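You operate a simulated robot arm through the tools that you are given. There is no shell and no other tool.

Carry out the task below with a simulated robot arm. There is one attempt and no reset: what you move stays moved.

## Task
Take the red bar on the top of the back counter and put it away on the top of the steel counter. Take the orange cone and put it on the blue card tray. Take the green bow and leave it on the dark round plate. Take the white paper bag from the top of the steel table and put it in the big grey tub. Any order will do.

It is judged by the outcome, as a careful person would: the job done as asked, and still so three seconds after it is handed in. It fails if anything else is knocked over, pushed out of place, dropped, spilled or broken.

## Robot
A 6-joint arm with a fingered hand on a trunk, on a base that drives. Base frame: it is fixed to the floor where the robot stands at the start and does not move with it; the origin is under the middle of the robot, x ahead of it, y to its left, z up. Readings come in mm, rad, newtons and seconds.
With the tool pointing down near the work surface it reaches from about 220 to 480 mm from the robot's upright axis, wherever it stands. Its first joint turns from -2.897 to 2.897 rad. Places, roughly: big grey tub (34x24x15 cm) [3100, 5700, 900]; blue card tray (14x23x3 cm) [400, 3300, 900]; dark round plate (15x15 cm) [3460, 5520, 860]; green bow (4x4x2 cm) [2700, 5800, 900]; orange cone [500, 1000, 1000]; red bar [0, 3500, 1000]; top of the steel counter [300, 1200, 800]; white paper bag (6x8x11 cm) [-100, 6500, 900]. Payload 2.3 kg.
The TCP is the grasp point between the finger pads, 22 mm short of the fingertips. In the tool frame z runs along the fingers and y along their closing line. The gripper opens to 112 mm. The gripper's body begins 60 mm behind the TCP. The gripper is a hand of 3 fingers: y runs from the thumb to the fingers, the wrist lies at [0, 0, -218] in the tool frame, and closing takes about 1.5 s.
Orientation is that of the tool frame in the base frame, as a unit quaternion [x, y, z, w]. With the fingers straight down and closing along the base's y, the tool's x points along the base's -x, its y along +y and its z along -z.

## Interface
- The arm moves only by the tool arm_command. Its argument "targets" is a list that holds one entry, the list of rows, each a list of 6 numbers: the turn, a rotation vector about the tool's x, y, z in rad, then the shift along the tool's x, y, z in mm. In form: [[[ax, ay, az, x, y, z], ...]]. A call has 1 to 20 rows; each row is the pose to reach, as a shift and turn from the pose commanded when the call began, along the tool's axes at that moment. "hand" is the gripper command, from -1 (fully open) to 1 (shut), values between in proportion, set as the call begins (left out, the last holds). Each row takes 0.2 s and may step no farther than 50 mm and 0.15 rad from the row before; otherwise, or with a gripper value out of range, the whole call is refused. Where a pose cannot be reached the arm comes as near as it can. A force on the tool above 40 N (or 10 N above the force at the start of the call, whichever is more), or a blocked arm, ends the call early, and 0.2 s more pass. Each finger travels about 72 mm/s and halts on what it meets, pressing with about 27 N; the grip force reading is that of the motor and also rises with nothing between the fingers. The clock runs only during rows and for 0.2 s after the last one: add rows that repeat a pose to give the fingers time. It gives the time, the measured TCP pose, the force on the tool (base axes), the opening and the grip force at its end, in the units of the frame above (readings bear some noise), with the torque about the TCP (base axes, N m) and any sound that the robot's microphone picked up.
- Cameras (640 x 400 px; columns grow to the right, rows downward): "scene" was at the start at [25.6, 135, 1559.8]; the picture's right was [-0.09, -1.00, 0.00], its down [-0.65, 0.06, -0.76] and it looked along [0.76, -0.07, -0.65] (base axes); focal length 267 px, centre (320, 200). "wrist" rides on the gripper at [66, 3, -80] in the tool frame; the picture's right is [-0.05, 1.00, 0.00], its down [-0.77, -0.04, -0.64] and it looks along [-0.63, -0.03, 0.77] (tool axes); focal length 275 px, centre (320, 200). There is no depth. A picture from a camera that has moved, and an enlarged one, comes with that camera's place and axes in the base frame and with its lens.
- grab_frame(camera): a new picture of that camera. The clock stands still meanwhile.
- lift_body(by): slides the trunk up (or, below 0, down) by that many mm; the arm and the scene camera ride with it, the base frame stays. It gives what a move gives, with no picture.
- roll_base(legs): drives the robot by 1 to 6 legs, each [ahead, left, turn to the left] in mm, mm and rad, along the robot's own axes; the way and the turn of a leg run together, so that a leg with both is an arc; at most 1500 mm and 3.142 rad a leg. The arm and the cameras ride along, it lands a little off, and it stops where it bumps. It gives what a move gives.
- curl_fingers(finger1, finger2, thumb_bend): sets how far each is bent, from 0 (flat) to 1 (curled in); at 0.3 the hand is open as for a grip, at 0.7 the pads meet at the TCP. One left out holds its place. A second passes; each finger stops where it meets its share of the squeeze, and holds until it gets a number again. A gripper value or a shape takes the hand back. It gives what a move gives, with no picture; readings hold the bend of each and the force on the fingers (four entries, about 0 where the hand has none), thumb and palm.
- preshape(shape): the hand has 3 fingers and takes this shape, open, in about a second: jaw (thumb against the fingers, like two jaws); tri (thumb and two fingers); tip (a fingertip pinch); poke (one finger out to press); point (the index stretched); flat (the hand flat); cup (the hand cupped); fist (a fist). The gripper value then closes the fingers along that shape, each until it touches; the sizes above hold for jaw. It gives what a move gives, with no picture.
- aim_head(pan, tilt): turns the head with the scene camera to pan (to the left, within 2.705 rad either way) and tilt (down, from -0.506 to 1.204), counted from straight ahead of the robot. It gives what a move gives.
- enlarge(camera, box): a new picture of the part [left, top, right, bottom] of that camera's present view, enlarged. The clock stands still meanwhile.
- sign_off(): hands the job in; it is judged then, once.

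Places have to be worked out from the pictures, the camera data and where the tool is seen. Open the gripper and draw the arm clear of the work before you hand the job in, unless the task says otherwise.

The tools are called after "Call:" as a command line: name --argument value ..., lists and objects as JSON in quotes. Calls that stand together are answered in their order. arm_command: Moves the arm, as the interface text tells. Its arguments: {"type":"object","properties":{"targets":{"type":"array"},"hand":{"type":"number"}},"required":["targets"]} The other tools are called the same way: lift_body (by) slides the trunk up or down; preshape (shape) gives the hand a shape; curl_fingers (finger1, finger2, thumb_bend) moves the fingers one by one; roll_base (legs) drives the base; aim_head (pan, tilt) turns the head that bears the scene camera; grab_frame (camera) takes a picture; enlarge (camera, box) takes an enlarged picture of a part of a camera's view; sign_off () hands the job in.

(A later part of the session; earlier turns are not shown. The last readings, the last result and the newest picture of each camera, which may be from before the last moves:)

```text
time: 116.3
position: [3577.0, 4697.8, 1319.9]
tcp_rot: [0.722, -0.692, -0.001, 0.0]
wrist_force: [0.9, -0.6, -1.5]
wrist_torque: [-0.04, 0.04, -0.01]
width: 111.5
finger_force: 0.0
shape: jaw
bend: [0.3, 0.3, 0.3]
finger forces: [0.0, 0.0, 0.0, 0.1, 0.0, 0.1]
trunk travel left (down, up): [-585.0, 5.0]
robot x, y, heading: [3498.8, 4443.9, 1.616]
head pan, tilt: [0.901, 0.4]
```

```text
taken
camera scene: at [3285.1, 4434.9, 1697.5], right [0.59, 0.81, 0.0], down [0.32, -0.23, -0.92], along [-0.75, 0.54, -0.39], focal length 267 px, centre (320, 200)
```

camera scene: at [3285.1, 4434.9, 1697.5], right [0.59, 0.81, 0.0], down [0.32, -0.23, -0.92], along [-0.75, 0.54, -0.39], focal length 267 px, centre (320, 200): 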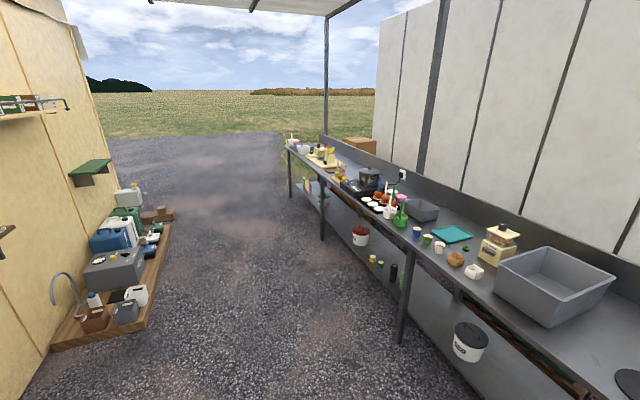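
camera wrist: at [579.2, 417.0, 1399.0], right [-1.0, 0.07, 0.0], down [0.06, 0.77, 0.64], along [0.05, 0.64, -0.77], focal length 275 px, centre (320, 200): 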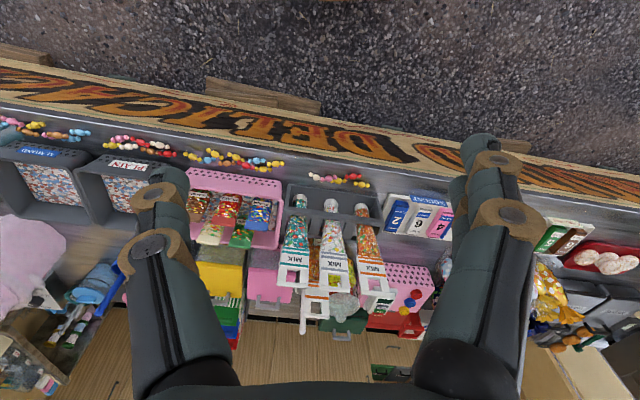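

I face the long steel table, with the tub, the dark disc and assorted items. I enlarge around where the green bow should be and around the far end where the bag is.

Call:
enlarge --camera "scene" --box '[400, 200, 520, 275]'

Call:
enlarge --camera "scene" --box '[270, 125, 430, 225]'

Call:
aim_head --pan 0.3 --tilt 0.6

Call:
enlarge --camera "scene" --box '[220, 110, 380, 210]'

Call:
grab_frame --camera "scene"

```text
5.33 times, centred on (460, 238) of scene
camera zoom: at [3285.1, 4434.9, 1697.5], right [0.59, 0.81, 0.0], down [0.32, -0.23, -0.92], along [-0.75, 0.54, -0.39], focal length 1423 px, centre (-427, 0)
```

zoom: 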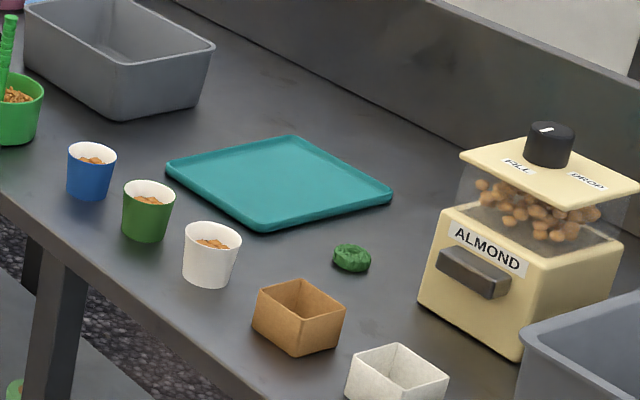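

```text
4.00 times, centred on (350, 175) of scene
camera zoom: at [3285.1, 4434.9, 1697.5], right [0.59, 0.81, 0.0], down [0.32, -0.23, -0.92], along [-0.75, 0.54, -0.39], focal length 1067 px, centre (200, 300)
```

zoom: 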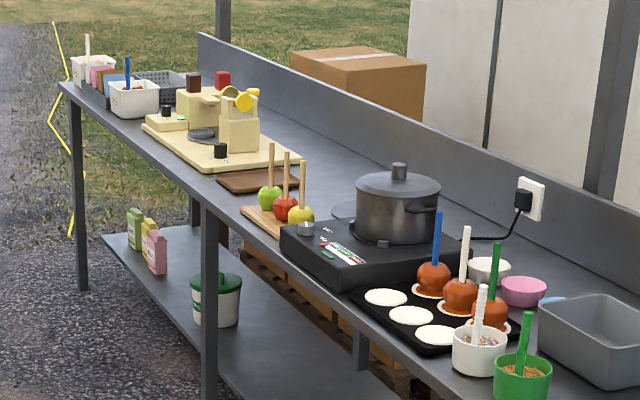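

```text
time: 117.3
position: [3575.7, 4696.8, 1318.4]
tcp_rot: [0.722, -0.692, -0.001, -0.001]
wrist_force: [-0.8, -0.1, -0.5]
wrist_torque: [0.0, -0.01, 0.02]
width: 112.0
finger_force: 0.0
shape: jaw
bend: [0.3, 0.3, 0.3]
finger forces: [0.0, 0.0, 0.0, 0.0, 0.0, 0.0]
trunk travel left (down, up): [-585.0, 5.0]
robot x, y, heading: [3498.0, 4441.9, 1.617]
head pan, tilt: [0.3, 0.6]
```

```text
4.00 times, centred on (300, 160) of scene
camera zoom: at [3330.1, 4463.7, 1679.3], right [0.94, 0.34, 0.0], down [0.19, -0.53, -0.83], along [-0.28, 0.78, -0.56], focal length 1067 px, centre (400, 360)
```

zoom: 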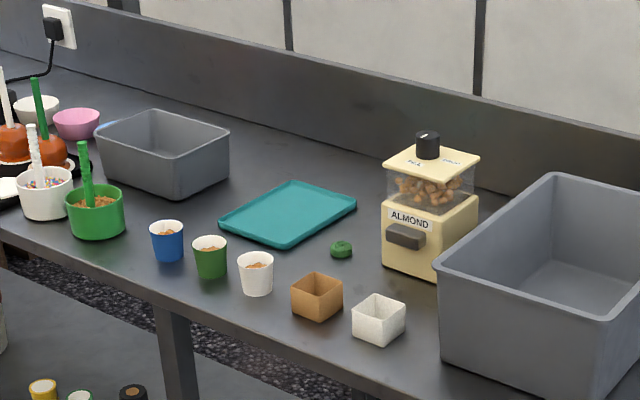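

```text
taken
camera scene: at [3330.1, 4463.7, 1679.3], right [0.94, 0.34, 0.0], down [0.19, -0.53, -0.83], along [-0.28, 0.78, -0.56], focal length 267 px, centre (320, 200)
```

scene: 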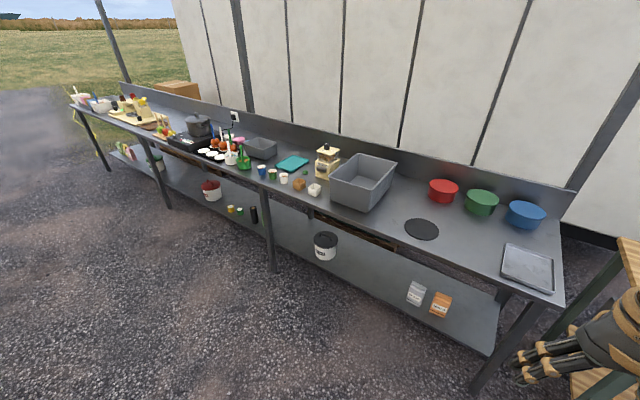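

The green bow is the small lump beside the teal card, at about (2726, 5864). I square up to the table, with heading about 1.30, and move to stand in front of it, still clear of the edge.

Call:
roll_base --legs '[[0, 0, -0.314], [0, 1060, 0], [520, 0, 0]]'

Call:
aim_head --pan -0.1 --tilt 0.8

Call:
grab_frame --camera "scene"

Call:
grab_frame --camera "wrist"

```text
time: 126.4
position: [2757.1, 5451.7, 1319.0]
tcp_rot: [-0.608, 0.794, 0.001, 0.001]
wrist_force: [-0.7, 0.1, -0.4]
wrist_torque: [-0.01, -0.02, 0.01]
width: 112.0
finger_force: 0.1
shape: jaw
bend: [0.3, 0.3, 0.3]
finger forces: [0.0, 0.1, 0.1, 0.1, 0.0, 0.1]
trunk travel left (down, up): [-585.0, 5.0]
robot x, y, heading: [2604.0, 5235.4, 1.313]
head pan, tilt: [0.3, 0.6]
```

```text
time: 127.3
position: [2756.0, 5451.6, 1319.8]
tcp_rot: [-0.609, 0.793, 0.0, 0.001]
wrist_force: [-0.4, 0.4, -0.8]
wrist_torque: [0.01, -0.01, -0.01]
width: 112.0
finger_force: 0.0
shape: jaw
bend: [0.3, 0.3, 0.3]
finger forces: [0.0, 0.0, 0.0, 0.0, 0.1, 0.0]
trunk travel left (down, up): [-585.0, 5.0]
robot x, y, heading: [2603.4, 5235.1, 1.311]
head pan, tilt: [-0.099, 0.799]
```

```text
taken
camera scene: at [2482.8, 5290.2, 1662.4], right [0.94, -0.35, 0.0], down [-0.25, -0.67, -0.7], along [0.25, 0.65, -0.72], focal length 267 px, centre (320, 200)
```

scene: 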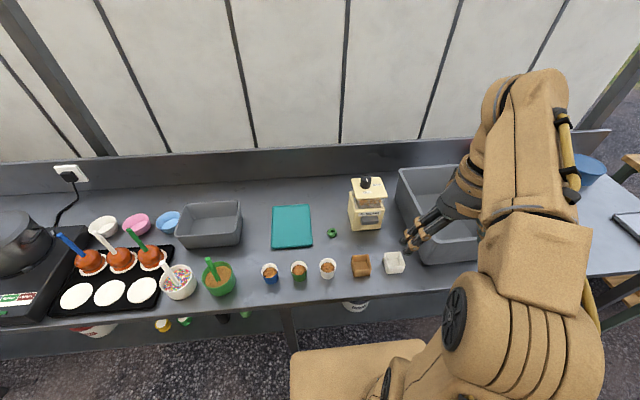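

```text
taken
camera wrist: at [2735.7, 5388.1, 1399.0], right [-0.95, 0.31, 0.0], down [0.24, 0.73, 0.64], along [0.19, 0.61, -0.77], focal length 275 px, centre (320, 200)
```

wrist: 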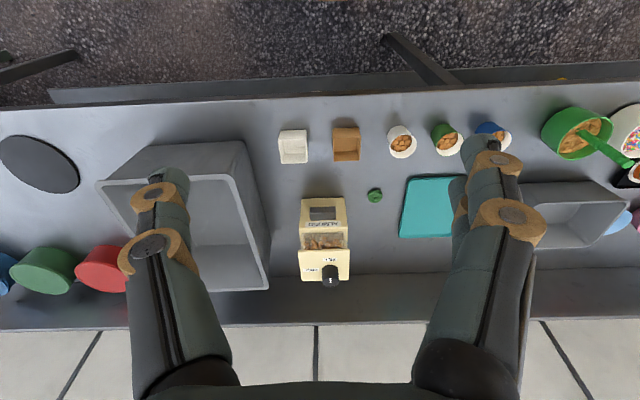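

Both cameras put the bow near (2737, 5835). I enlarge to confirm its shape and refine the place.

Call:
enlarge --camera "wrist" --box '[345, 170, 405, 220]'

Call:
enlarge --camera "scene" --box '[300, 210, 364, 250]'

```text
8.00 times, centred on (375, 195) of wrist
camera zoom: at [2735.7, 5388.1, 1399.0], right [-0.95, 0.31, 0.0], down [0.24, 0.73, 0.64], along [0.19, 0.61, -0.77], focal length 2202 px, centre (-120, 240)
```

zoom: 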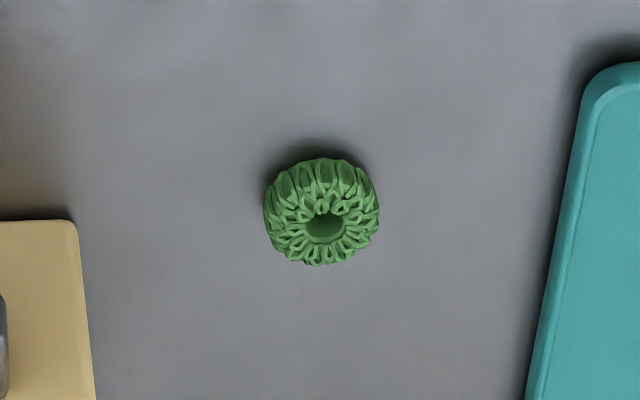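

```text
10.00 times, centred on (332, 230) of scene
camera zoom: at [2482.8, 5290.2, 1662.4], right [0.94, -0.35, 0.0], down [-0.25, -0.67, -0.7], along [0.25, 0.65, -0.72], focal length 2668 px, centre (200, -100)
```

zoom: 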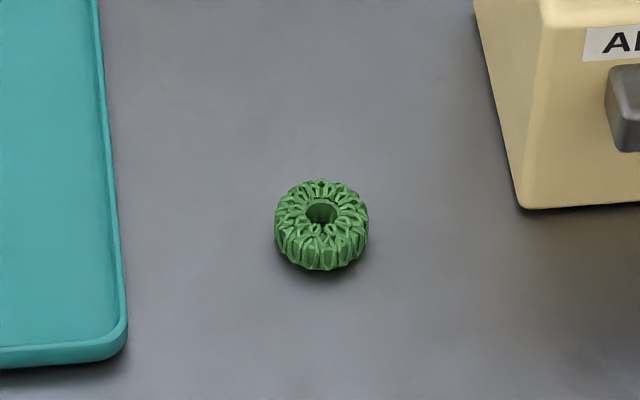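

It is a ribbon bow about 40 mm wide. I lower the trunk 150 mm and drive 140 mm closer, so that the bow comes within reach of the straight-down tool.

Call:
lift_body --by -150

Call:
roll_base --legs '[[140, 0, 0]]'

Call:
aim_head --pan -0.3 --tilt 1.0

Call:
grab_frame --camera "scene"

Call:
grab_frame --camera "wrist"

```text
time: 129.0
position: [2756.9, 5451.3, 1170.0]
tcp_rot: [-0.608, 0.794, 0.001, 0.0]
wrist_force: [-0.2, -0.3, 0.1]
wrist_torque: [-0.01, 0.03, -0.02]
width: 111.8
finger_force: 0.0
shape: jaw
bend: [0.3, 0.3, 0.3]
finger forces: [0.0, 0.0, 0.1, 0.0, 0.1, 0.0]
trunk travel left (down, up): [-435.0, 155.0]
robot x, y, heading: [2604.8, 5234.5, 1.31]
head pan, tilt: [-0.099, 0.799]
```

```text
time: 130.4
position: [2793.2, 5590.9, 1168.8]
tcp_rot: [-0.608, 0.794, 0.0, 0.0]
wrist_force: [0.4, 0.5, 0.9]
wrist_torque: [0.02, 0.02, 0.0]
width: 111.9
finger_force: 0.1
shape: jaw
bend: [0.3, 0.3, 0.3]
finger forces: [0.1, 0.0, 0.0, 0.0, 0.0, 0.0]
trunk travel left (down, up): [-435.0, 155.0]
robot x, y, heading: [2638.8, 5377.8, 1.31]
head pan, tilt: [-0.099, 0.799]
```

```text
time: 131.1
position: [2794.1, 5589.7, 1169.6]
tcp_rot: [-0.609, 0.793, 0.001, 0.002]
wrist_force: [0.2, 0.3, -0.7]
wrist_torque: [-0.01, -0.01, 0.0]
width: 112.1
finger_force: 0.1
shape: jaw
bend: [0.3, 0.3, 0.3]
finger forces: [0.0, 0.1, 0.0, 0.0, 0.0, 0.0]
trunk travel left (down, up): [-435.0, 155.0]
robot x, y, heading: [2641.8, 5370.7, 1.304]
head pan, tilt: [-0.3, 1.0]
```

```text
taken
camera scene: at [2528.4, 5411.6, 1497.3], right [0.85, -0.53, 0.0], down [-0.45, -0.71, -0.54], along [0.29, 0.46, -0.84], focal length 267 px, centre (320, 200)
```

scene: 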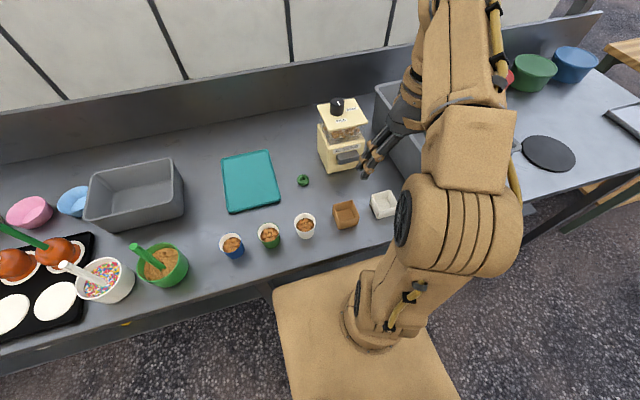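

```text
taken
camera wrist: at [2772.5, 5526.3, 1249.0], right [-0.95, 0.3, 0.0], down [0.23, 0.73, 0.64], along [0.19, 0.61, -0.77], focal length 275 px, centre (320, 200)
```

wrist: 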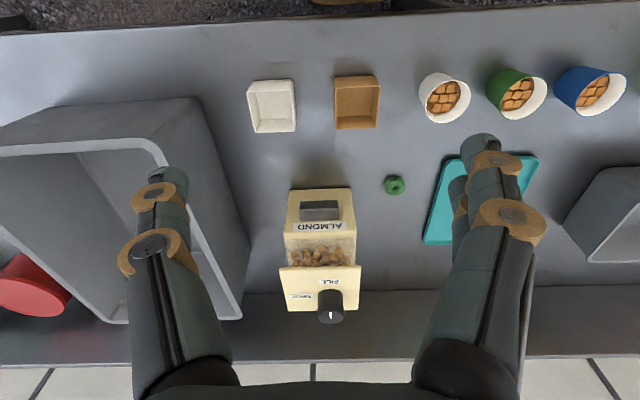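

The slab clears the table edge and the bow is at (2736, 5834). I move the tool horizontally to above it, with the hand partly closed to about 70 mm.

Call:
arm_command --targets '[[[0, 0, 0, -37, 20, 0], [0, 0, 0, -74, 40, 0], [0, 0, 0, -111, 60, 0], [0, 0, 0, -148, 79, 0], [0, 0, 0, -185, 99, 0], [0, 0, 0, -221, 118, 0], [0, 0, 0, -221, 118, 40], [0, 0, 0, -221, 118, 80]]]' --hand -0.25

Call:
grab_frame --camera "wrist"

Call:
grab_frame --camera "scene"

```text
time: 132.9
position: [2716.7, 5797.5, 1105.0]
tcp_rot: [-0.609, 0.793, -0.004, -0.001]
wrist_force: [0.2, 0.3, 0.0]
wrist_torque: [-0.03, 0.01, 0.03]
width: 70.2
finger_force: 0.1
shape: jaw
bend: [0.71, 0.71, 0.69]
finger forces: [0.0, 0.1, 0.1, 0.0, 0.0, 0.1]
out of reach, approached as far as the arm can: row 4, 5, 6, 7, 8
trunk travel left (down, up): [-435.0, 155.0]
robot x, y, heading: [2644.8, 5374.6, 1.305]
head pan, tilt: [-0.3, 1.0]
```

```text
taken
camera wrist: at [2695.6, 5733.8, 1185.1], right [-0.95, 0.3, 0.0], down [0.23, 0.74, 0.63], along [0.19, 0.6, -0.78], focal length 275 px, centre (320, 200)
```

wrist: 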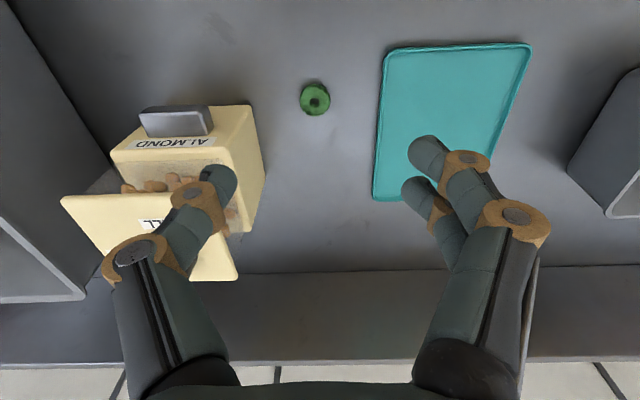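

```text
taken
camera scene: at [2527.1, 5413.0, 1497.1], right [0.85, -0.53, 0.0], down [-0.45, -0.71, -0.54], along [0.29, 0.46, -0.84], focal length 267 px, centre (320, 200)
```

scene: 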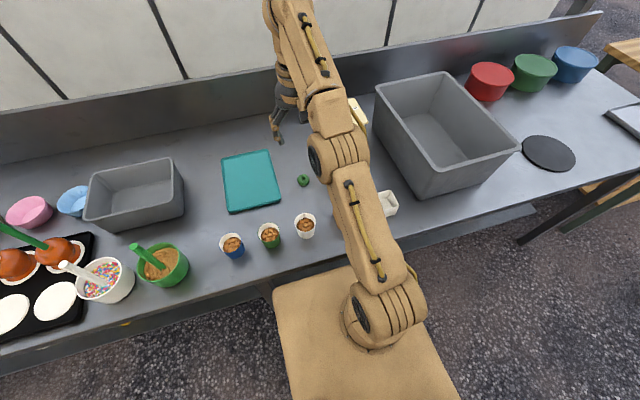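

At this height the arm stops short, about 430 mm out, and the knuckles would come close to the almond box. I pull back a bit, raise, and turn the hand 90° so it closes fore-and-aft, away from the box.

Call:
arm_command --targets '[[[0, 0, 0, 40, 0, -30], [0, 0, 0, 80, 0, -40], [0, 0, 0.15, 80, 0, -40], [0, 0, 0.3, 80, 0, -40], [0, 0, 0.45, 80, 0, -40], [0, 0, 0.6, 80, 0, -40], [0, 0, 0.75, 80, 0, -40], [0, 0, 0.9, 80, 0, -40], [0, 0, 1.05, 80, 0, -40], [0, 0, 1.2, 80, 0, -40], [0, 0, 1.35, 80, 0, -40], [0, 0, 1.5, 80, 0, -40], [0, 0, 1.57, 80, 0, -40], [0, 0, 1.57, 80, 0, -40]]]'

Call:
grab_frame --camera "wrist"

```text
time: 135.9
position: [2697.3, 5719.0, 1142.7]
tcp_rot: [0.132, 0.991, 0.001, 0.0]
wrist_force: [-0.2, 0.0, 1.4]
wrist_torque: [0.03, 0.0, 0.0]
width: 70.3
finger_force: 0.1
shape: jaw
bend: [0.71, 0.71, 0.69]
finger forces: [0.0, 0.1, 0.0, 0.0, 0.0, 0.0]
trunk travel left (down, up): [-435.0, 155.0]
robot x, y, heading: [2640.5, 5372.8, 1.314]
head pan, tilt: [-0.3, 1.0]
```

```text
taken
camera wrist: at [2633.2, 5738.7, 1221.9], right [0.3, 0.95, 0.0], down [0.73, -0.24, 0.64], along [0.61, -0.19, -0.77], focal length 275 px, centre (320, 200)
```

wrist: 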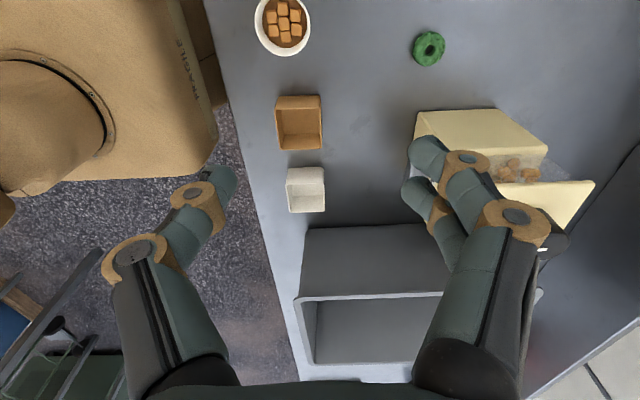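

The hand now closes fore-and-aft, and the picture shows about 60 mm between slab and table edge. I drive 35 mm closer to make the bow comfortable to reach.

Call:
roll_base --legs '[[35, 0, 0]]'

Call:
grab_frame --camera "wrist"

```text
time: 136.8
position: [2706.2, 5755.6, 1142.6]
tcp_rot: [0.13, 0.992, 0.0, 0.0]
wrist_force: [0.0, 0.0, -0.7]
wrist_torque: [0.01, 0.01, -0.01]
width: 70.5
finger_force: 0.0
shape: jaw
bend: [0.71, 0.71, 0.69]
finger forces: [0.0, 0.0, 0.1, 0.1, 0.1, 0.0]
trunk travel left (down, up): [-435.0, 155.0]
robot x, y, heading: [2652.6, 5406.9, 1.306]
head pan, tilt: [-0.3, 1.0]
```

```text
taken
camera wrist: at [2642.7, 5774.1, 1221.5], right [0.3, 0.95, 0.0], down [0.74, -0.23, 0.64], along [0.61, -0.19, -0.77], focal length 275 px, centre (320, 200)
```

wrist: 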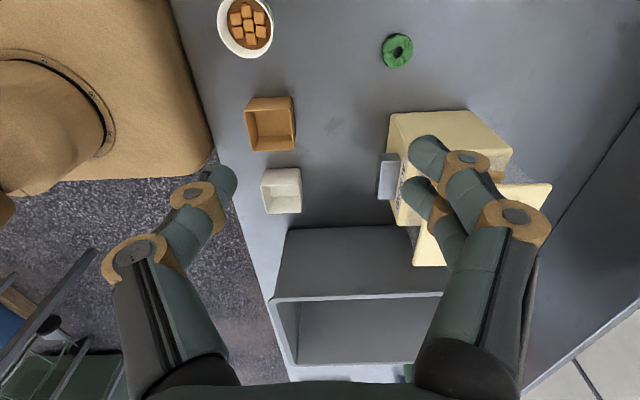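

The bow is at about (2735, 5835). I move over it and descend to just above the table.

Call:
arm_command --targets '[[[0, 0, 0, -4, 42, 0], [0, 0, 0, -7, 84, 0], [0, 0, 0, -7, 84, 45], [0, 0, 0, -7, 84, 90], [0, 0, 0, -7, 84, 135], [0, 0, 0, -7, 84, 175], [0, 0, 0, -7, 84, 205], [0, 0, 0, -7, 84, 205]]]'

Call:
grab_frame --camera "wrist"

```text
time: 138.6
position: [2735.8, 5830.3, 935.0]
tcp_rot: [0.131, 0.991, 0.002, 0.0]
wrist_force: [-0.1, -0.3, 0.1]
wrist_torque: [-0.03, -0.02, -0.02]
width: 70.3
finger_force: 0.1
shape: jaw
bend: [0.71, 0.71, 0.69]
finger forces: [0.0, 0.0, 0.1, 0.1, 0.1, 0.1]
out of reach, approached as far as the arm can: row 2
trunk travel left (down, up): [-435.0, 155.0]
robot x, y, heading: [2651.6, 5407.0, 1.308]
head pan, tilt: [-0.3, 1.0]
```

```text
taken
camera wrist: at [2671.4, 5851.1, 1014.8], right [0.3, 0.95, 0.0], down [0.74, -0.24, 0.64], along [0.61, -0.19, -0.77], focal length 275 px, centre (320, 200)
```

wrist: 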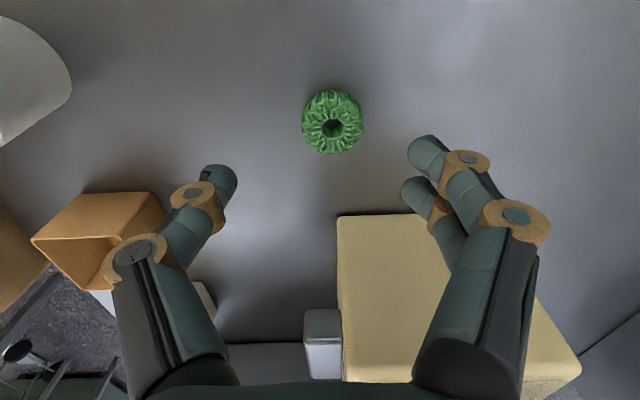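

The hand is centred within 10 mm of the bow. I lower to the table and close gently.

Call:
arm_command --targets '[[[0, 0, 0, 3, 7, 20], [0, 0, 0, 3, 7, 35], [0, 0, 0, 3, 7, 45], [0, 0, 0, 3, 7, 50], [0, 0, 0, 3, 7, 50]]]'

Call:
grab_frame --camera "wrist"

```text
time: 139.8
position: [2732.8, 5839.5, 886.2]
tcp_rot: [0.13, 0.992, 0.001, 0.0]
wrist_force: [-0.2, -0.9, 0.0]
wrist_torque: [-0.02, 0.02, 0.0]
width: 70.4
finger_force: 0.1
shape: jaw
bend: [0.71, 0.71, 0.69]
finger forces: [0.1, 0.0, 0.0, 0.0, 0.1, 0.0]
trunk travel left (down, up): [-435.0, 155.0]
robot x, y, heading: [2646.2, 5407.5, 1.31]
head pan, tilt: [-0.3, 1.0]
```

```text
taken
camera wrist: at [2669.9, 5859.2, 966.6], right [0.3, 0.95, 0.0], down [0.74, -0.24, 0.64], along [0.61, -0.19, -0.77], focal length 275 px, centre (320, 200)
```

wrist: 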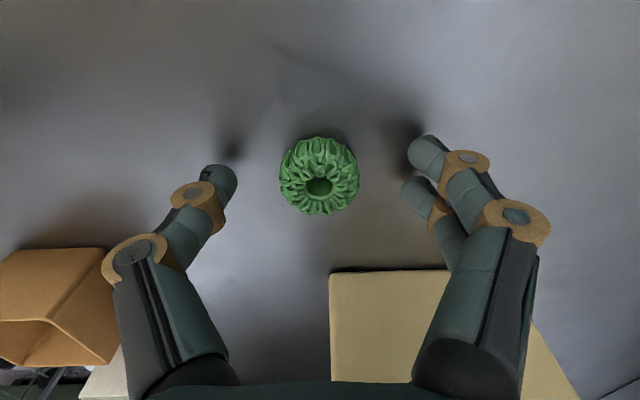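

The bow sits between the fingertips. I lower 4 mm more and close on it.

Call:
arm_command --targets '[[[0, 0, 0, 0, 0, 2], [0, 0, 0, 0, 0, 4], [0, 0, 0, 0, 0, 4]]]'

Call:
arm_command --targets '[[[0, 0, 0, 0, 0, 0], [0, 0, 0, 0, 0, 0], [0, 0, 0, 0, 0, 0], [0, 0, 0, 0, 0, 0], [0, 0, 0, 0, 0, 0], [0, 0, 0, 0, 0, 0], [0, 0, 0, 0, 0, 0], [0, 0, 0, 0, 0, 0]]]' --hand 1

Call:
grab_frame --camera "wrist"

```text
time: 140.6
position: [2734.1, 5839.1, 882.7]
tcp_rot: [0.131, 0.991, 0.0, 0.001]
wrist_force: [-0.5, 0.1, -0.3]
wrist_torque: [0.01, 0.03, -0.02]
width: 70.2
finger_force: 0.1
shape: jaw
bend: [0.71, 0.71, 0.69]
finger forces: [0.0, 0.0, 0.0, 0.1, 0.0, 0.0]
trunk travel left (down, up): [-435.0, 155.0]
robot x, y, heading: [2648.7, 5409.3, 1.301]
head pan, tilt: [-0.3, 1.0]
```

```text
time: 142.4
position: [2733.1, 5838.4, 882.7]
tcp_rot: [0.13, 0.992, 0.001, 0.0]
wrist_force: [-0.5, 0.2, -1.4]
wrist_torque: [0.03, 0.03, -0.01]
width: 22.6
finger_force: 27.6
shape: jaw
bend: [0.73, 0.73, 0.7]
finger forces: [11.8, 12.4, 0.0, 0.0, 24.1, 0.1]
trunk travel left (down, up): [-435.0, 155.0]
robot x, y, heading: [2650.1, 5405.6, 1.304]
head pan, tilt: [-0.3, 1.0]
```

```text
taken
camera wrist: at [2670.0, 5859.6, 963.0], right [0.3, 0.95, 0.0], down [0.74, -0.24, 0.64], along [0.61, -0.19, -0.77], focal length 275 px, centre (320, 200)
```

wrist: 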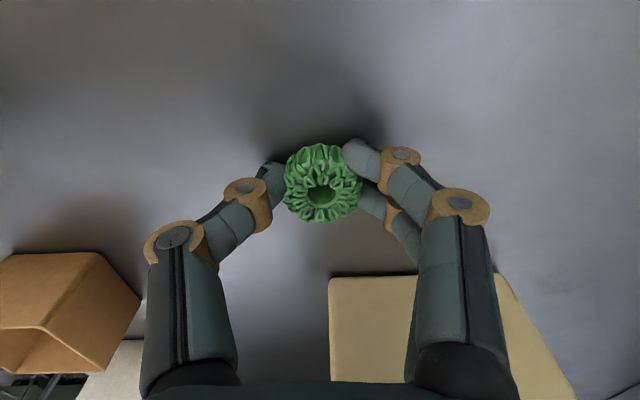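

The bow is held firmly, with a width of 22.6 mm and 27 N. I lift it and draw it back towards the robot.

Call:
arm_command --targets '[[[0, 0, 0, 0, 0, -30], [0, 0, 0, 0, 0, -70], [0, 0, 0, 0, 0, -110], [0, 0, 0, 0, 0, -150], [0, 0, 0, 0, -20, -190], [0, 0, 0, 0, -60, -215], [0, 0, 0, 0, -100, -240], [0, 0, 0, 0, -140, -260], [0, 0, 0, 0, -140, -260]]]'

Call:
grab_frame --camera "wrist"

```text
time: 144.4
position: [2695.9, 5705.7, 1142.0]
tcp_rot: [0.131, 0.991, 0.001, 0.001]
wrist_force: [0.6, 0.3, -0.3]
wrist_torque: [0.01, 0.05, 0.01]
width: 21.4
finger_force: 26.6
shape: jaw
bend: [0.73, 0.73, 0.7]
finger forces: [10.3, 14.4, 0.1, 0.0, 23.6, 0.0]
trunk travel left (down, up): [-435.0, 155.0]
robot x, y, heading: [2648.2, 5406.3, 1.309]
head pan, tilt: [-0.3, 1.0]
```

```text
taken
camera wrist: at [2633.3, 5725.0, 1221.5], right [0.3, 0.95, 0.0], down [0.74, -0.23, 0.64], along [0.61, -0.19, -0.77], focal length 275 px, centre (320, 200)
```

wrist: 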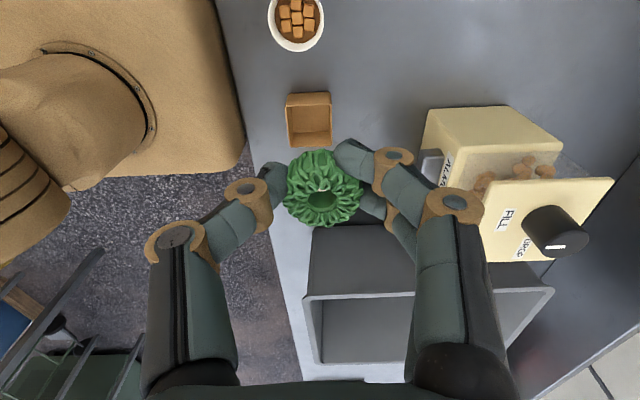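

I back off 60 mm for clearance and drive right 785 mm so the bow comes over the dark plate.

Call:
roll_base --legs '[[-60, 0, 0], [0, -785, 0]]'

Call:
grab_frame --camera "wrist"

Call:
grab_frame --camera "scene"

```text
time: 149.1
position: [3426.7, 5447.6, 1142.0]
tcp_rot: [0.132, 0.991, 0.001, 0.0]
wrist_force: [-0.3, 0.2, -0.2]
wrist_torque: [0.0, 0.02, 0.01]
width: 21.6
finger_force: 27.2
shape: jaw
bend: [0.73, 0.73, 0.7]
finger forces: [10.2, 14.5, 0.1, 0.0, 23.7, 0.1]
trunk travel left (down, up): [-435.0, 155.0]
robot x, y, heading: [3380.9, 5148.5, 1.309]
head pan, tilt: [-0.3, 1.0]
```

```text
taken
camera wrist: at [3361.8, 5467.7, 1221.6], right [0.3, 0.95, 0.0], down [0.73, -0.24, 0.64], along [0.61, -0.19, -0.77], focal length 275 px, centre (320, 200)
```

wrist: 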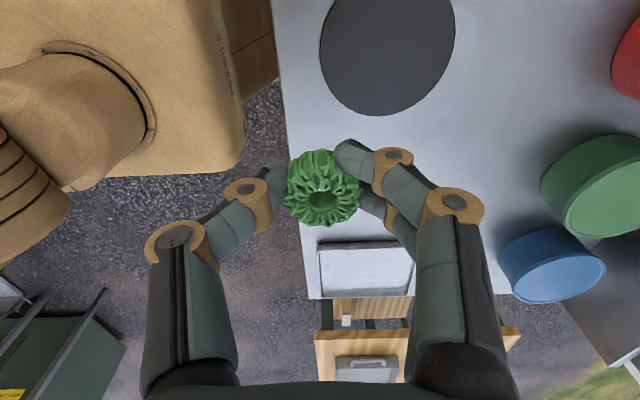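

```text
taken
camera scene: at [3265.8, 5188.8, 1497.3], right [0.85, -0.53, 0.0], down [-0.45, -0.71, -0.54], along [0.29, 0.46, -0.84], focal length 267 px, centre (320, 200)
```

scene: 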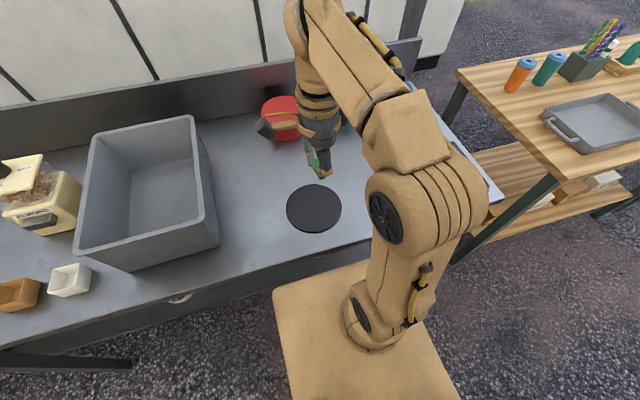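

The plate is at (3458, 5522), as listed. I move the bow over its centre and lower it to just above.

Call:
arm_command --targets '[[[0, 0, 0, -6, 40, 0], [0, 0, 0, -12, 79, 0], [0, 0, 0, -12, 79, 45], [0, 0, 0, -12, 79, 90], [0, 0, 0, -12, 79, 135], [0, 0, 0, -12, 79, 180], [0, 0, 0, -12, 79, 215], [0, 0, 0, -12, 79, 235], [0, 0, 0, -12, 79, 245], [0, 0, 0, -12, 79, 245]]]'

Call:
grab_frame --camera "wrist"

```text
time: 151.3
position: [3456.8, 5521.7, 896.6]
tcp_rot: [0.132, 0.991, 0.001, 0.0]
wrist_force: [0.2, 1.2, -0.4]
wrist_torque: [0.0, -0.02, 0.03]
width: 21.0
finger_force: 27.0
shape: jaw
bend: [0.74, 0.73, 0.7]
finger forces: [8.9, 15.2, 0.1, 0.1, 23.4, 0.0]
trunk travel left (down, up): [-435.0, 155.0]
robot x, y, heading: [3377.1, 5147.0, 1.311]
head pan, tilt: [-0.3, 1.0]
```

```text
taken
camera wrist: at [3393.4, 5541.5, 976.6], right [0.31, 0.95, 0.0], down [0.73, -0.24, 0.64], along [0.61, -0.19, -0.77], focal length 275 px, centre (320, 200)
```

wrist: 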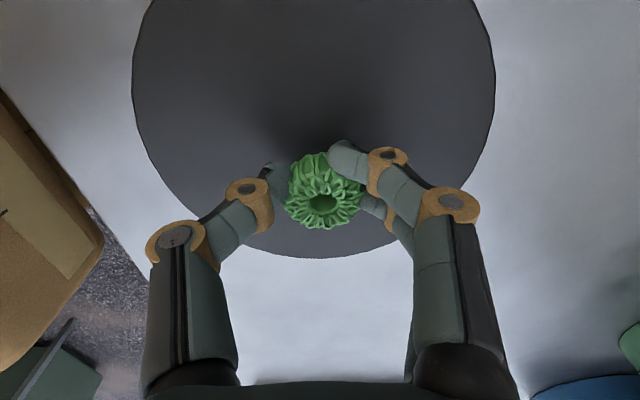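

The circle fit gives the plate centre at (3454, 5520), so the bow is over the middle. I lower in small steps until it touches.

Call:
arm_command --targets '[[[0, 0, 0, 0, 0, 4], [0, 0, 0, 0, 0, 8], [0, 0, 0, 0, 0, 10], [0, 0, 0, 0, 0, 11], [0, 0, 0, 0, 0, 11]]]'

Call:
enlarge --camera "wrist" --box '[220, 100, 420, 260]'

```text
time: 152.5
position: [3458.6, 5520.2, 887.9]
tcp_rot: [0.132, 0.991, 0.003, 0.0]
wrist_force: [0.1, 1.8, 30.7]
wrist_torque: [0.07, -0.18, 0.04]
width: 22.9
finger_force: 26.7
shape: jaw
bend: [0.74, 0.75, 0.7]
finger forces: [10.2, 29.1, 0.0, 0.1, 37.3, 0.0]
trunk travel left (down, up): [-435.0, 155.0]
robot x, y, heading: [3380.1, 5150.4, 1.305]
head pan, tilt: [-0.3, 1.0]
```

```text
2.50 times, centred on (320, 180) of wrist
camera zoom: at [3393.1, 5539.7, 967.4], right [0.3, 0.95, 0.01], down [0.73, -0.24, 0.64], along [0.61, -0.19, -0.77], focal length 688 px, centre (320, 250)
```

zoom: 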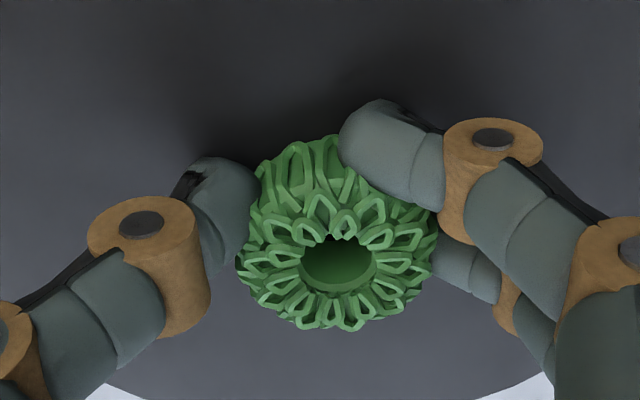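

It has touched, with 31 N upward. I ease up 2 mm and open the hand.

Call:
arm_command --targets '[[[0, 0, 0, 0, 0, -2], [0, 0, 0, 0, 0, -2]]]'

Call:
arm_command --targets '[[[0, 0, 0, 0, 0, 0], [0, 0, 0, 0, 0, 0], [0, 0, 0, 0, 0, 0], [0, 0, 0, 0, 0, 0], [0, 0, 0, 0, 0, -30], [0, 0, 0, 0, 0, -70], [0, 0, 0, 0, 0, -110], [0, 0, 0, 0, 0, -150], [0, 0, 0, 0, 0, -190], [0, 0, 0, 0, 0, -230]]]' --hand -0.2

Call:
grab_frame --camera "wrist"

Call:
grab_frame --camera "scene"

```text
time: 153.1
position: [3457.5, 5520.7, 886.9]
tcp_rot: [0.132, 0.991, 0.0, 0.0]
wrist_force: [-1.4, 1.1, 6.3]
wrist_torque: [0.12, -0.07, 0.05]
width: 23.2
finger_force: 27.6
shape: jaw
bend: [0.74, 0.75, 0.71]
finger forces: [9.9, 20.8, 0.1, 0.1, 23.7, 0.0]
trunk travel left (down, up): [-435.0, 155.0]
robot x, y, heading: [3378.5, 5148.4, 1.314]
head pan, tilt: [-0.3, 1.0]
```

```text
time: 155.3
position: [3458.4, 5519.8, 1119.6]
tcp_rot: [0.131, 0.991, 0.001, -0.001]
wrist_force: [-0.8, 0.3, -0.8]
wrist_torque: [0.01, -0.03, -0.02]
width: 66.8
finger_force: 0.0
shape: jaw
bend: [0.71, 0.71, 0.71]
finger forces: [0.0, 0.0, 0.1, 0.0, 0.1, 0.0]
trunk travel left (down, up): [-435.0, 155.0]
robot x, y, heading: [3380.9, 5148.1, 1.307]
head pan, tilt: [-0.3, 1.0]
```

```text
taken
camera wrist: at [3394.3, 5540.4, 1199.6], right [0.3, 0.95, 0.0], down [0.73, -0.24, 0.64], along [0.61, -0.19, -0.77], focal length 275 px, centre (320, 200)
```

wrist: 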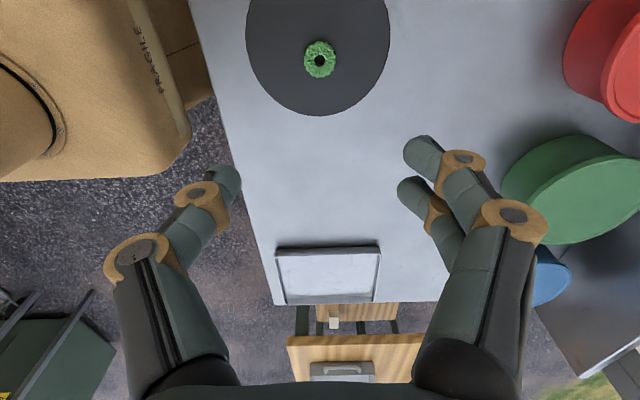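

```text
taken
camera scene: at [3265.5, 5189.1, 1497.2], right [0.85, -0.53, 0.0], down [-0.45, -0.71, -0.54], along [0.29, 0.46, -0.84], focal length 267 px, centre (320, 200)
```

scene: 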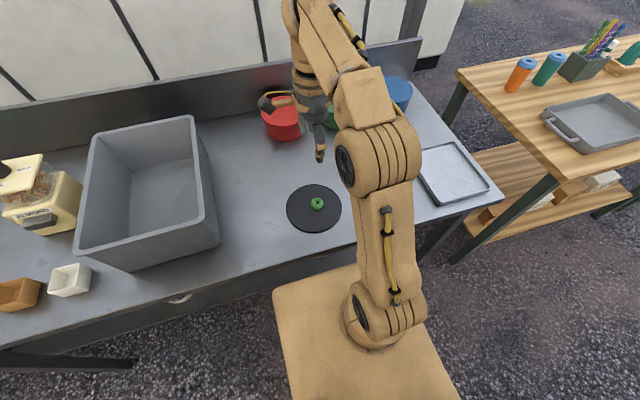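

The bow rests on the plate. I retract and raise the arm, back off, and drive left along the table towards the paper bag at its far end.

Call:
arm_command --targets '[[[0, 0, 0, 0, -40, -20], [0, 0, 0, 0, -80, -40], [0, 0, 0, 0, -110, -60]]]' --hand -1

Call:
roll_base --legs '[[-210, 0, 0], [0, 1500, 0], [0, 1300, 0]]'

Call:
aim_head --pan 0.5 --tilt 0.5

Call:
grab_frame --camera "scene"

```text
time: 156.1
position: [3429.1, 5413.4, 1179.8]
tcp_rot: [0.132, 0.991, 0.002, 0.0]
wrist_force: [0.4, 0.4, 0.1]
wrist_torque: [0.03, 0.01, 0.0]
width: 112.2
finger_force: 0.0
shape: jaw
bend: [0.3, 0.3, 0.3]
finger forces: [0.1, 0.1, 0.1, 0.0, 0.0, 0.0]
trunk travel left (down, up): [-435.0, 155.0]
robot x, y, heading: [3378.1, 5146.9, 1.307]
head pan, tilt: [-0.3, 1.0]
```

```text
time: 170.8
position: [671.7, 5921.1, 1178.8]
tcp_rot: [0.126, 0.992, 0.0, 0.0]
wrist_force: [0.5, 0.0, -0.2]
wrist_torque: [-0.01, 0.01, -0.01]
width: 111.8
finger_force: 0.1
shape: jaw
bend: [0.3, 0.3, 0.3]
finger forces: [0.0, 0.1, 0.0, 0.0, 0.0, 0.0]
trunk travel left (down, up): [-435.0, 155.0]
robot x, y, heading: [623.2, 5654.7, 1.318]
head pan, tilt: [-0.3, 1.0]
```

```text
time: 172.0
position: [672.7, 5920.9, 1179.6]
tcp_rot: [0.125, 0.992, 0.0, 0.0]
wrist_force: [0.3, -0.4, 0.5]
wrist_torque: [0.03, -0.03, -0.01]
width: 112.0
finger_force: 0.1
shape: jaw
bend: [0.3, 0.3, 0.3]
finger forces: [0.0, 0.0, 0.0, 0.0, 0.0, 0.0]
trunk travel left (down, up): [-435.0, 155.0]
robot x, y, heading: [623.6, 5653.9, 1.321]
head pan, tilt: [0.499, 0.499]
```

```text
taken
camera scene: at [452.4, 5721.4, 1538.3], right [0.97, 0.25, 0.0], down [0.12, -0.46, -0.88], along [-0.22, 0.85, -0.48], focal length 267 px, centre (320, 200)
```

scene: 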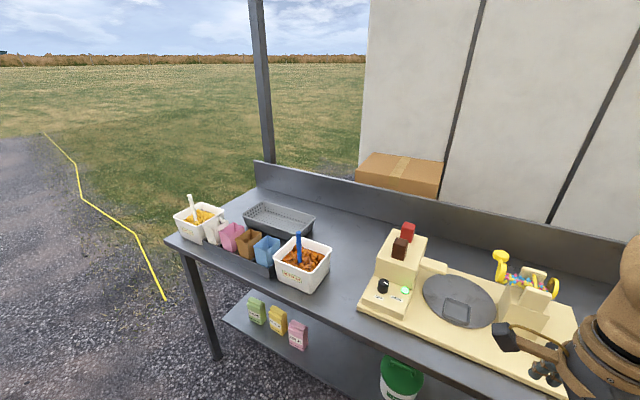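

Call:
enlarge --camera "scene" --box '[165, 185, 345, 300]'

```text
3.48 times, centred on (255, 242) of scene
camera zoom: at [452.4, 5721.4, 1538.3], right [0.97, 0.25, 0.0], down [0.12, -0.46, -0.88], along [-0.22, 0.85, -0.48], focal length 928 px, centre (546, 52)
```

zoom: 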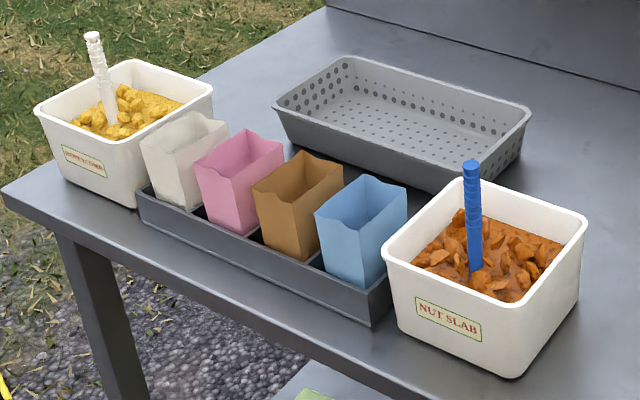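

The white bag is the leftmost of four open bags in a rack, at about (-167, 6465), next to the honeycomb tub. I drive left to stand in front of it for a look from above.

Call:
roll_base --legs '[[0, 950, 0], [120, 0, 0]]'

Call:
aim_head --pan -0.1 --tilt 0.8

Call:
grab_frame --camera "scene"

Call:
grab_frame --camera "wrist"

```text
time: 177.7
position: [-202.7, 6273.7, 1178.5]
tcp_rot: [0.126, 0.992, 0.0, -0.001]
wrist_force: [-0.2, -0.2, 0.6]
wrist_torque: [0.02, 0.01, -0.04]
width: 111.7
finger_force: 0.0
shape: jaw
bend: [0.3, 0.3, 0.3]
finger forces: [0.0, 0.0, 0.0, 0.0, 0.0, 0.1]
trunk travel left (down, up): [-435.0, 155.0]
robot x, y, heading: [-250.8, 6005.7, 1.316]
head pan, tilt: [0.499, 0.499]
```

```text
time: 178.7
position: [-203.7, 6271.6, 1178.7]
tcp_rot: [0.128, 0.992, 0.001, 0.001]
wrist_force: [-0.7, -0.5, -0.3]
wrist_torque: [-0.01, 0.0, 0.03]
width: 112.0
finger_force: 0.1
shape: jaw
bend: [0.3, 0.3, 0.3]
finger forces: [0.1, 0.0, 0.0, 0.0, 0.1, 0.0]
trunk travel left (down, up): [-435.0, 155.0]
robot x, y, heading: [-254.7, 6006.1, 1.321]
head pan, tilt: [-0.099, 0.799]
```

```text
taken
camera scene: at [-373.9, 6060.4, 1512.4], right [0.94, -0.35, 0.0], down [-0.25, -0.67, -0.7], along [0.24, 0.65, -0.72], focal length 267 px, centre (320, 200)
```

scene: 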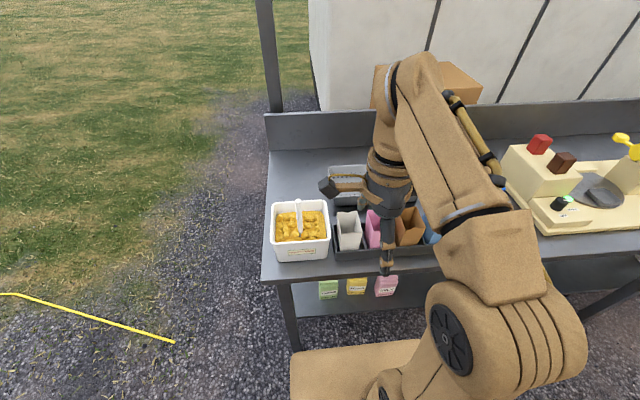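

```text
taken
camera wrist: at [-267.6, 6290.9, 1259.3], right [0.3, 0.95, 0.0], down [0.74, -0.23, 0.64], along [0.61, -0.19, -0.77], focal length 275 px, centre (320, 200)
```

wrist: 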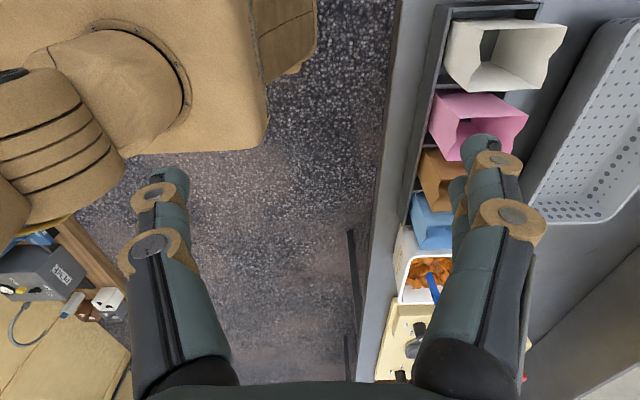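

The bag top is at about (-158, 6437, 970). I enlarge to see the clearances around it.

Call:
enlarge --camera "wrist" --box '[420, 0, 580, 120]'

Call:
enlarge --camera "scene" --box '[260, 160, 440, 280]'

```text
3.33 times, centred on (500, 60) of wrist
camera zoom: at [-267.6, 6290.9, 1259.3], right [0.3, 0.95, 0.0], down [0.74, -0.23, 0.64], along [0.61, -0.19, -0.77], focal length 918 px, centre (-280, 667)
```

zoom: 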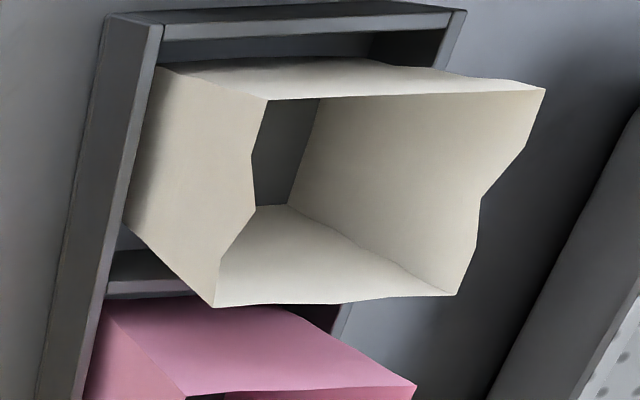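

```text
3.33 times, centred on (350, 220) of scene
camera zoom: at [-373.9, 6060.4, 1512.4], right [0.94, -0.35, 0.0], down [-0.25, -0.67, -0.7], along [0.24, 0.65, -0.72], focal length 889 px, centre (220, 133)
```

zoom: 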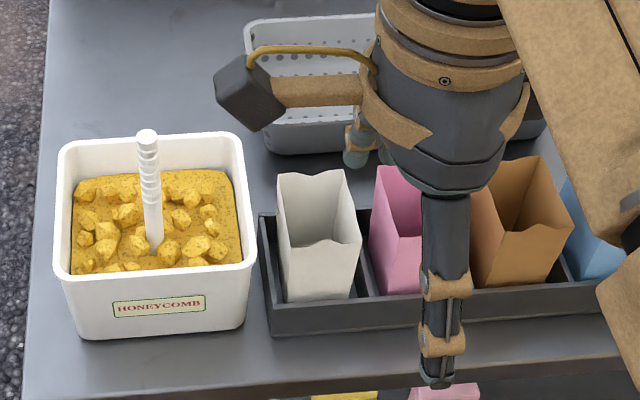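

There is room in front of and behind the bag, which is 80 mm deep, so a fore-and-aft grip works. I drive 130 mm closer, with the hand fully open, and check the picture again.

Call:
roll_base --legs '[[130, 0, 0]]'

Call:
arm_command --targets '[[[0, 0, 0, -6, 27, 0], [0, 0, 0, -6, 54, 30], [0, 0, 0, -6, 54, 60], [0, 0, 0, -6, 54, 60]]]' --hand -1

Call:
grab_frame --camera "wrist"

Call:
grab_frame --camera "scene"

```text
time: 180.0
position: [-168.7, 6398.1, 1178.7]
tcp_rot: [0.129, 0.992, 0.001, 0.0]
wrist_force: [0.2, 0.8, 1.1]
wrist_torque: [0.02, 0.0, 0.01]
width: 111.9
finger_force: 0.1
shape: jaw
bend: [0.3, 0.3, 0.3]
finger forces: [0.0, 0.0, 0.0, 0.0, 0.0, 0.0]
trunk travel left (down, up): [-435.0, 155.0]
robot x, y, heading: [-215.6, 6133.0, 1.312]
head pan, tilt: [-0.099, 0.799]
```

```text
time: 181.0
position: [-153.7, 6448.4, 1120.1]
tcp_rot: [0.129, 0.992, 0.001, 0.001]
wrist_force: [0.1, -0.4, 0.3]
wrist_torque: [-0.03, 0.03, 0.0]
width: 111.9
finger_force: 0.1
shape: jaw
bend: [0.3, 0.3, 0.3]
finger forces: [0.0, 0.0, 0.1, 0.0, 0.0, 0.0]
trunk travel left (down, up): [-435.0, 155.0]
robot x, y, heading: [-218.4, 6132.7, 1.315]
head pan, tilt: [-0.099, 0.799]
```

```text
taken
camera wrist: at [-216.7, 6467.9, 1200.3], right [0.3, 0.95, 0.0], down [0.74, -0.23, 0.64], along [0.61, -0.19, -0.77], focal length 275 px, centre (320, 200)
```

wrist: 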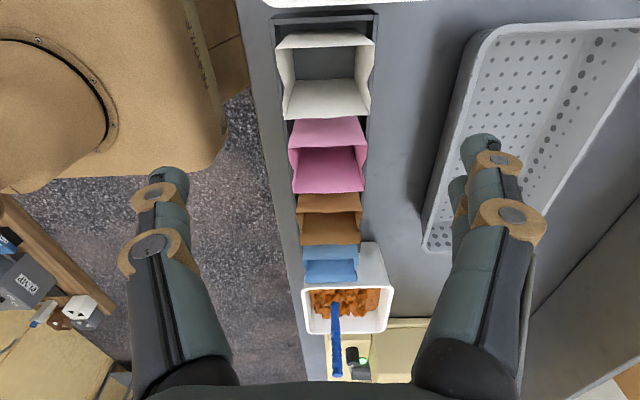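

```text
taken
camera scene: at [-340.6, 6187.2, 1512.4], right [0.94, -0.35, 0.0], down [-0.25, -0.67, -0.7], along [0.24, 0.65, -0.72], focal length 267 px, centre (320, 200)
```

scene: 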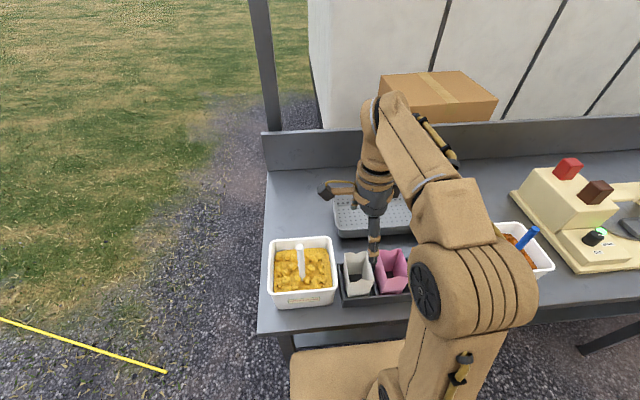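

The hand is above the bag, and I enlarge the wrist view to centre it exactly.

Call:
enlarge --camera "wrist" --box '[250, 0, 410, 130]'

Call:
enlarge --camera "scene" --box '[310, 220, 430, 310]'

```text
3.08 times, centred on (330, 65) of wrist
camera zoom: at [-216.7, 6467.9, 1200.3], right [0.3, 0.95, 0.0], down [0.74, -0.23, 0.64], along [0.61, -0.19, -0.77], focal length 847 px, centre (289, 615)
```

zoom: 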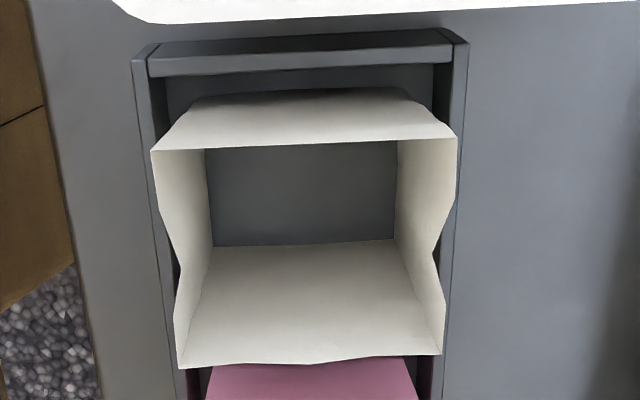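

```text
4.44 times, centred on (370, 265) of scene
camera zoom: at [-340.6, 6187.2, 1512.4], right [0.94, -0.35, 0.0], down [-0.25, -0.67, -0.7], along [0.24, 0.65, -0.72], focal length 1186 px, centre (98, -89)
```

zoom: 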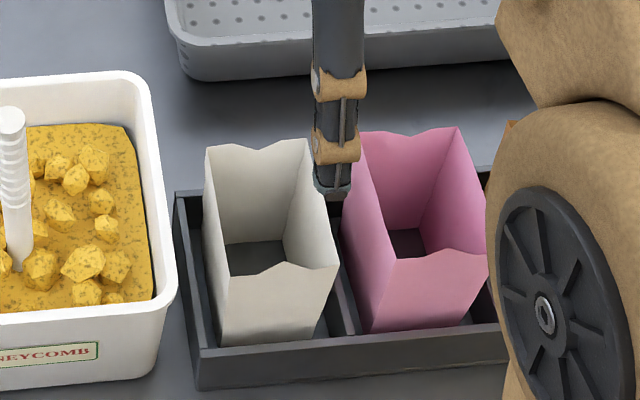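

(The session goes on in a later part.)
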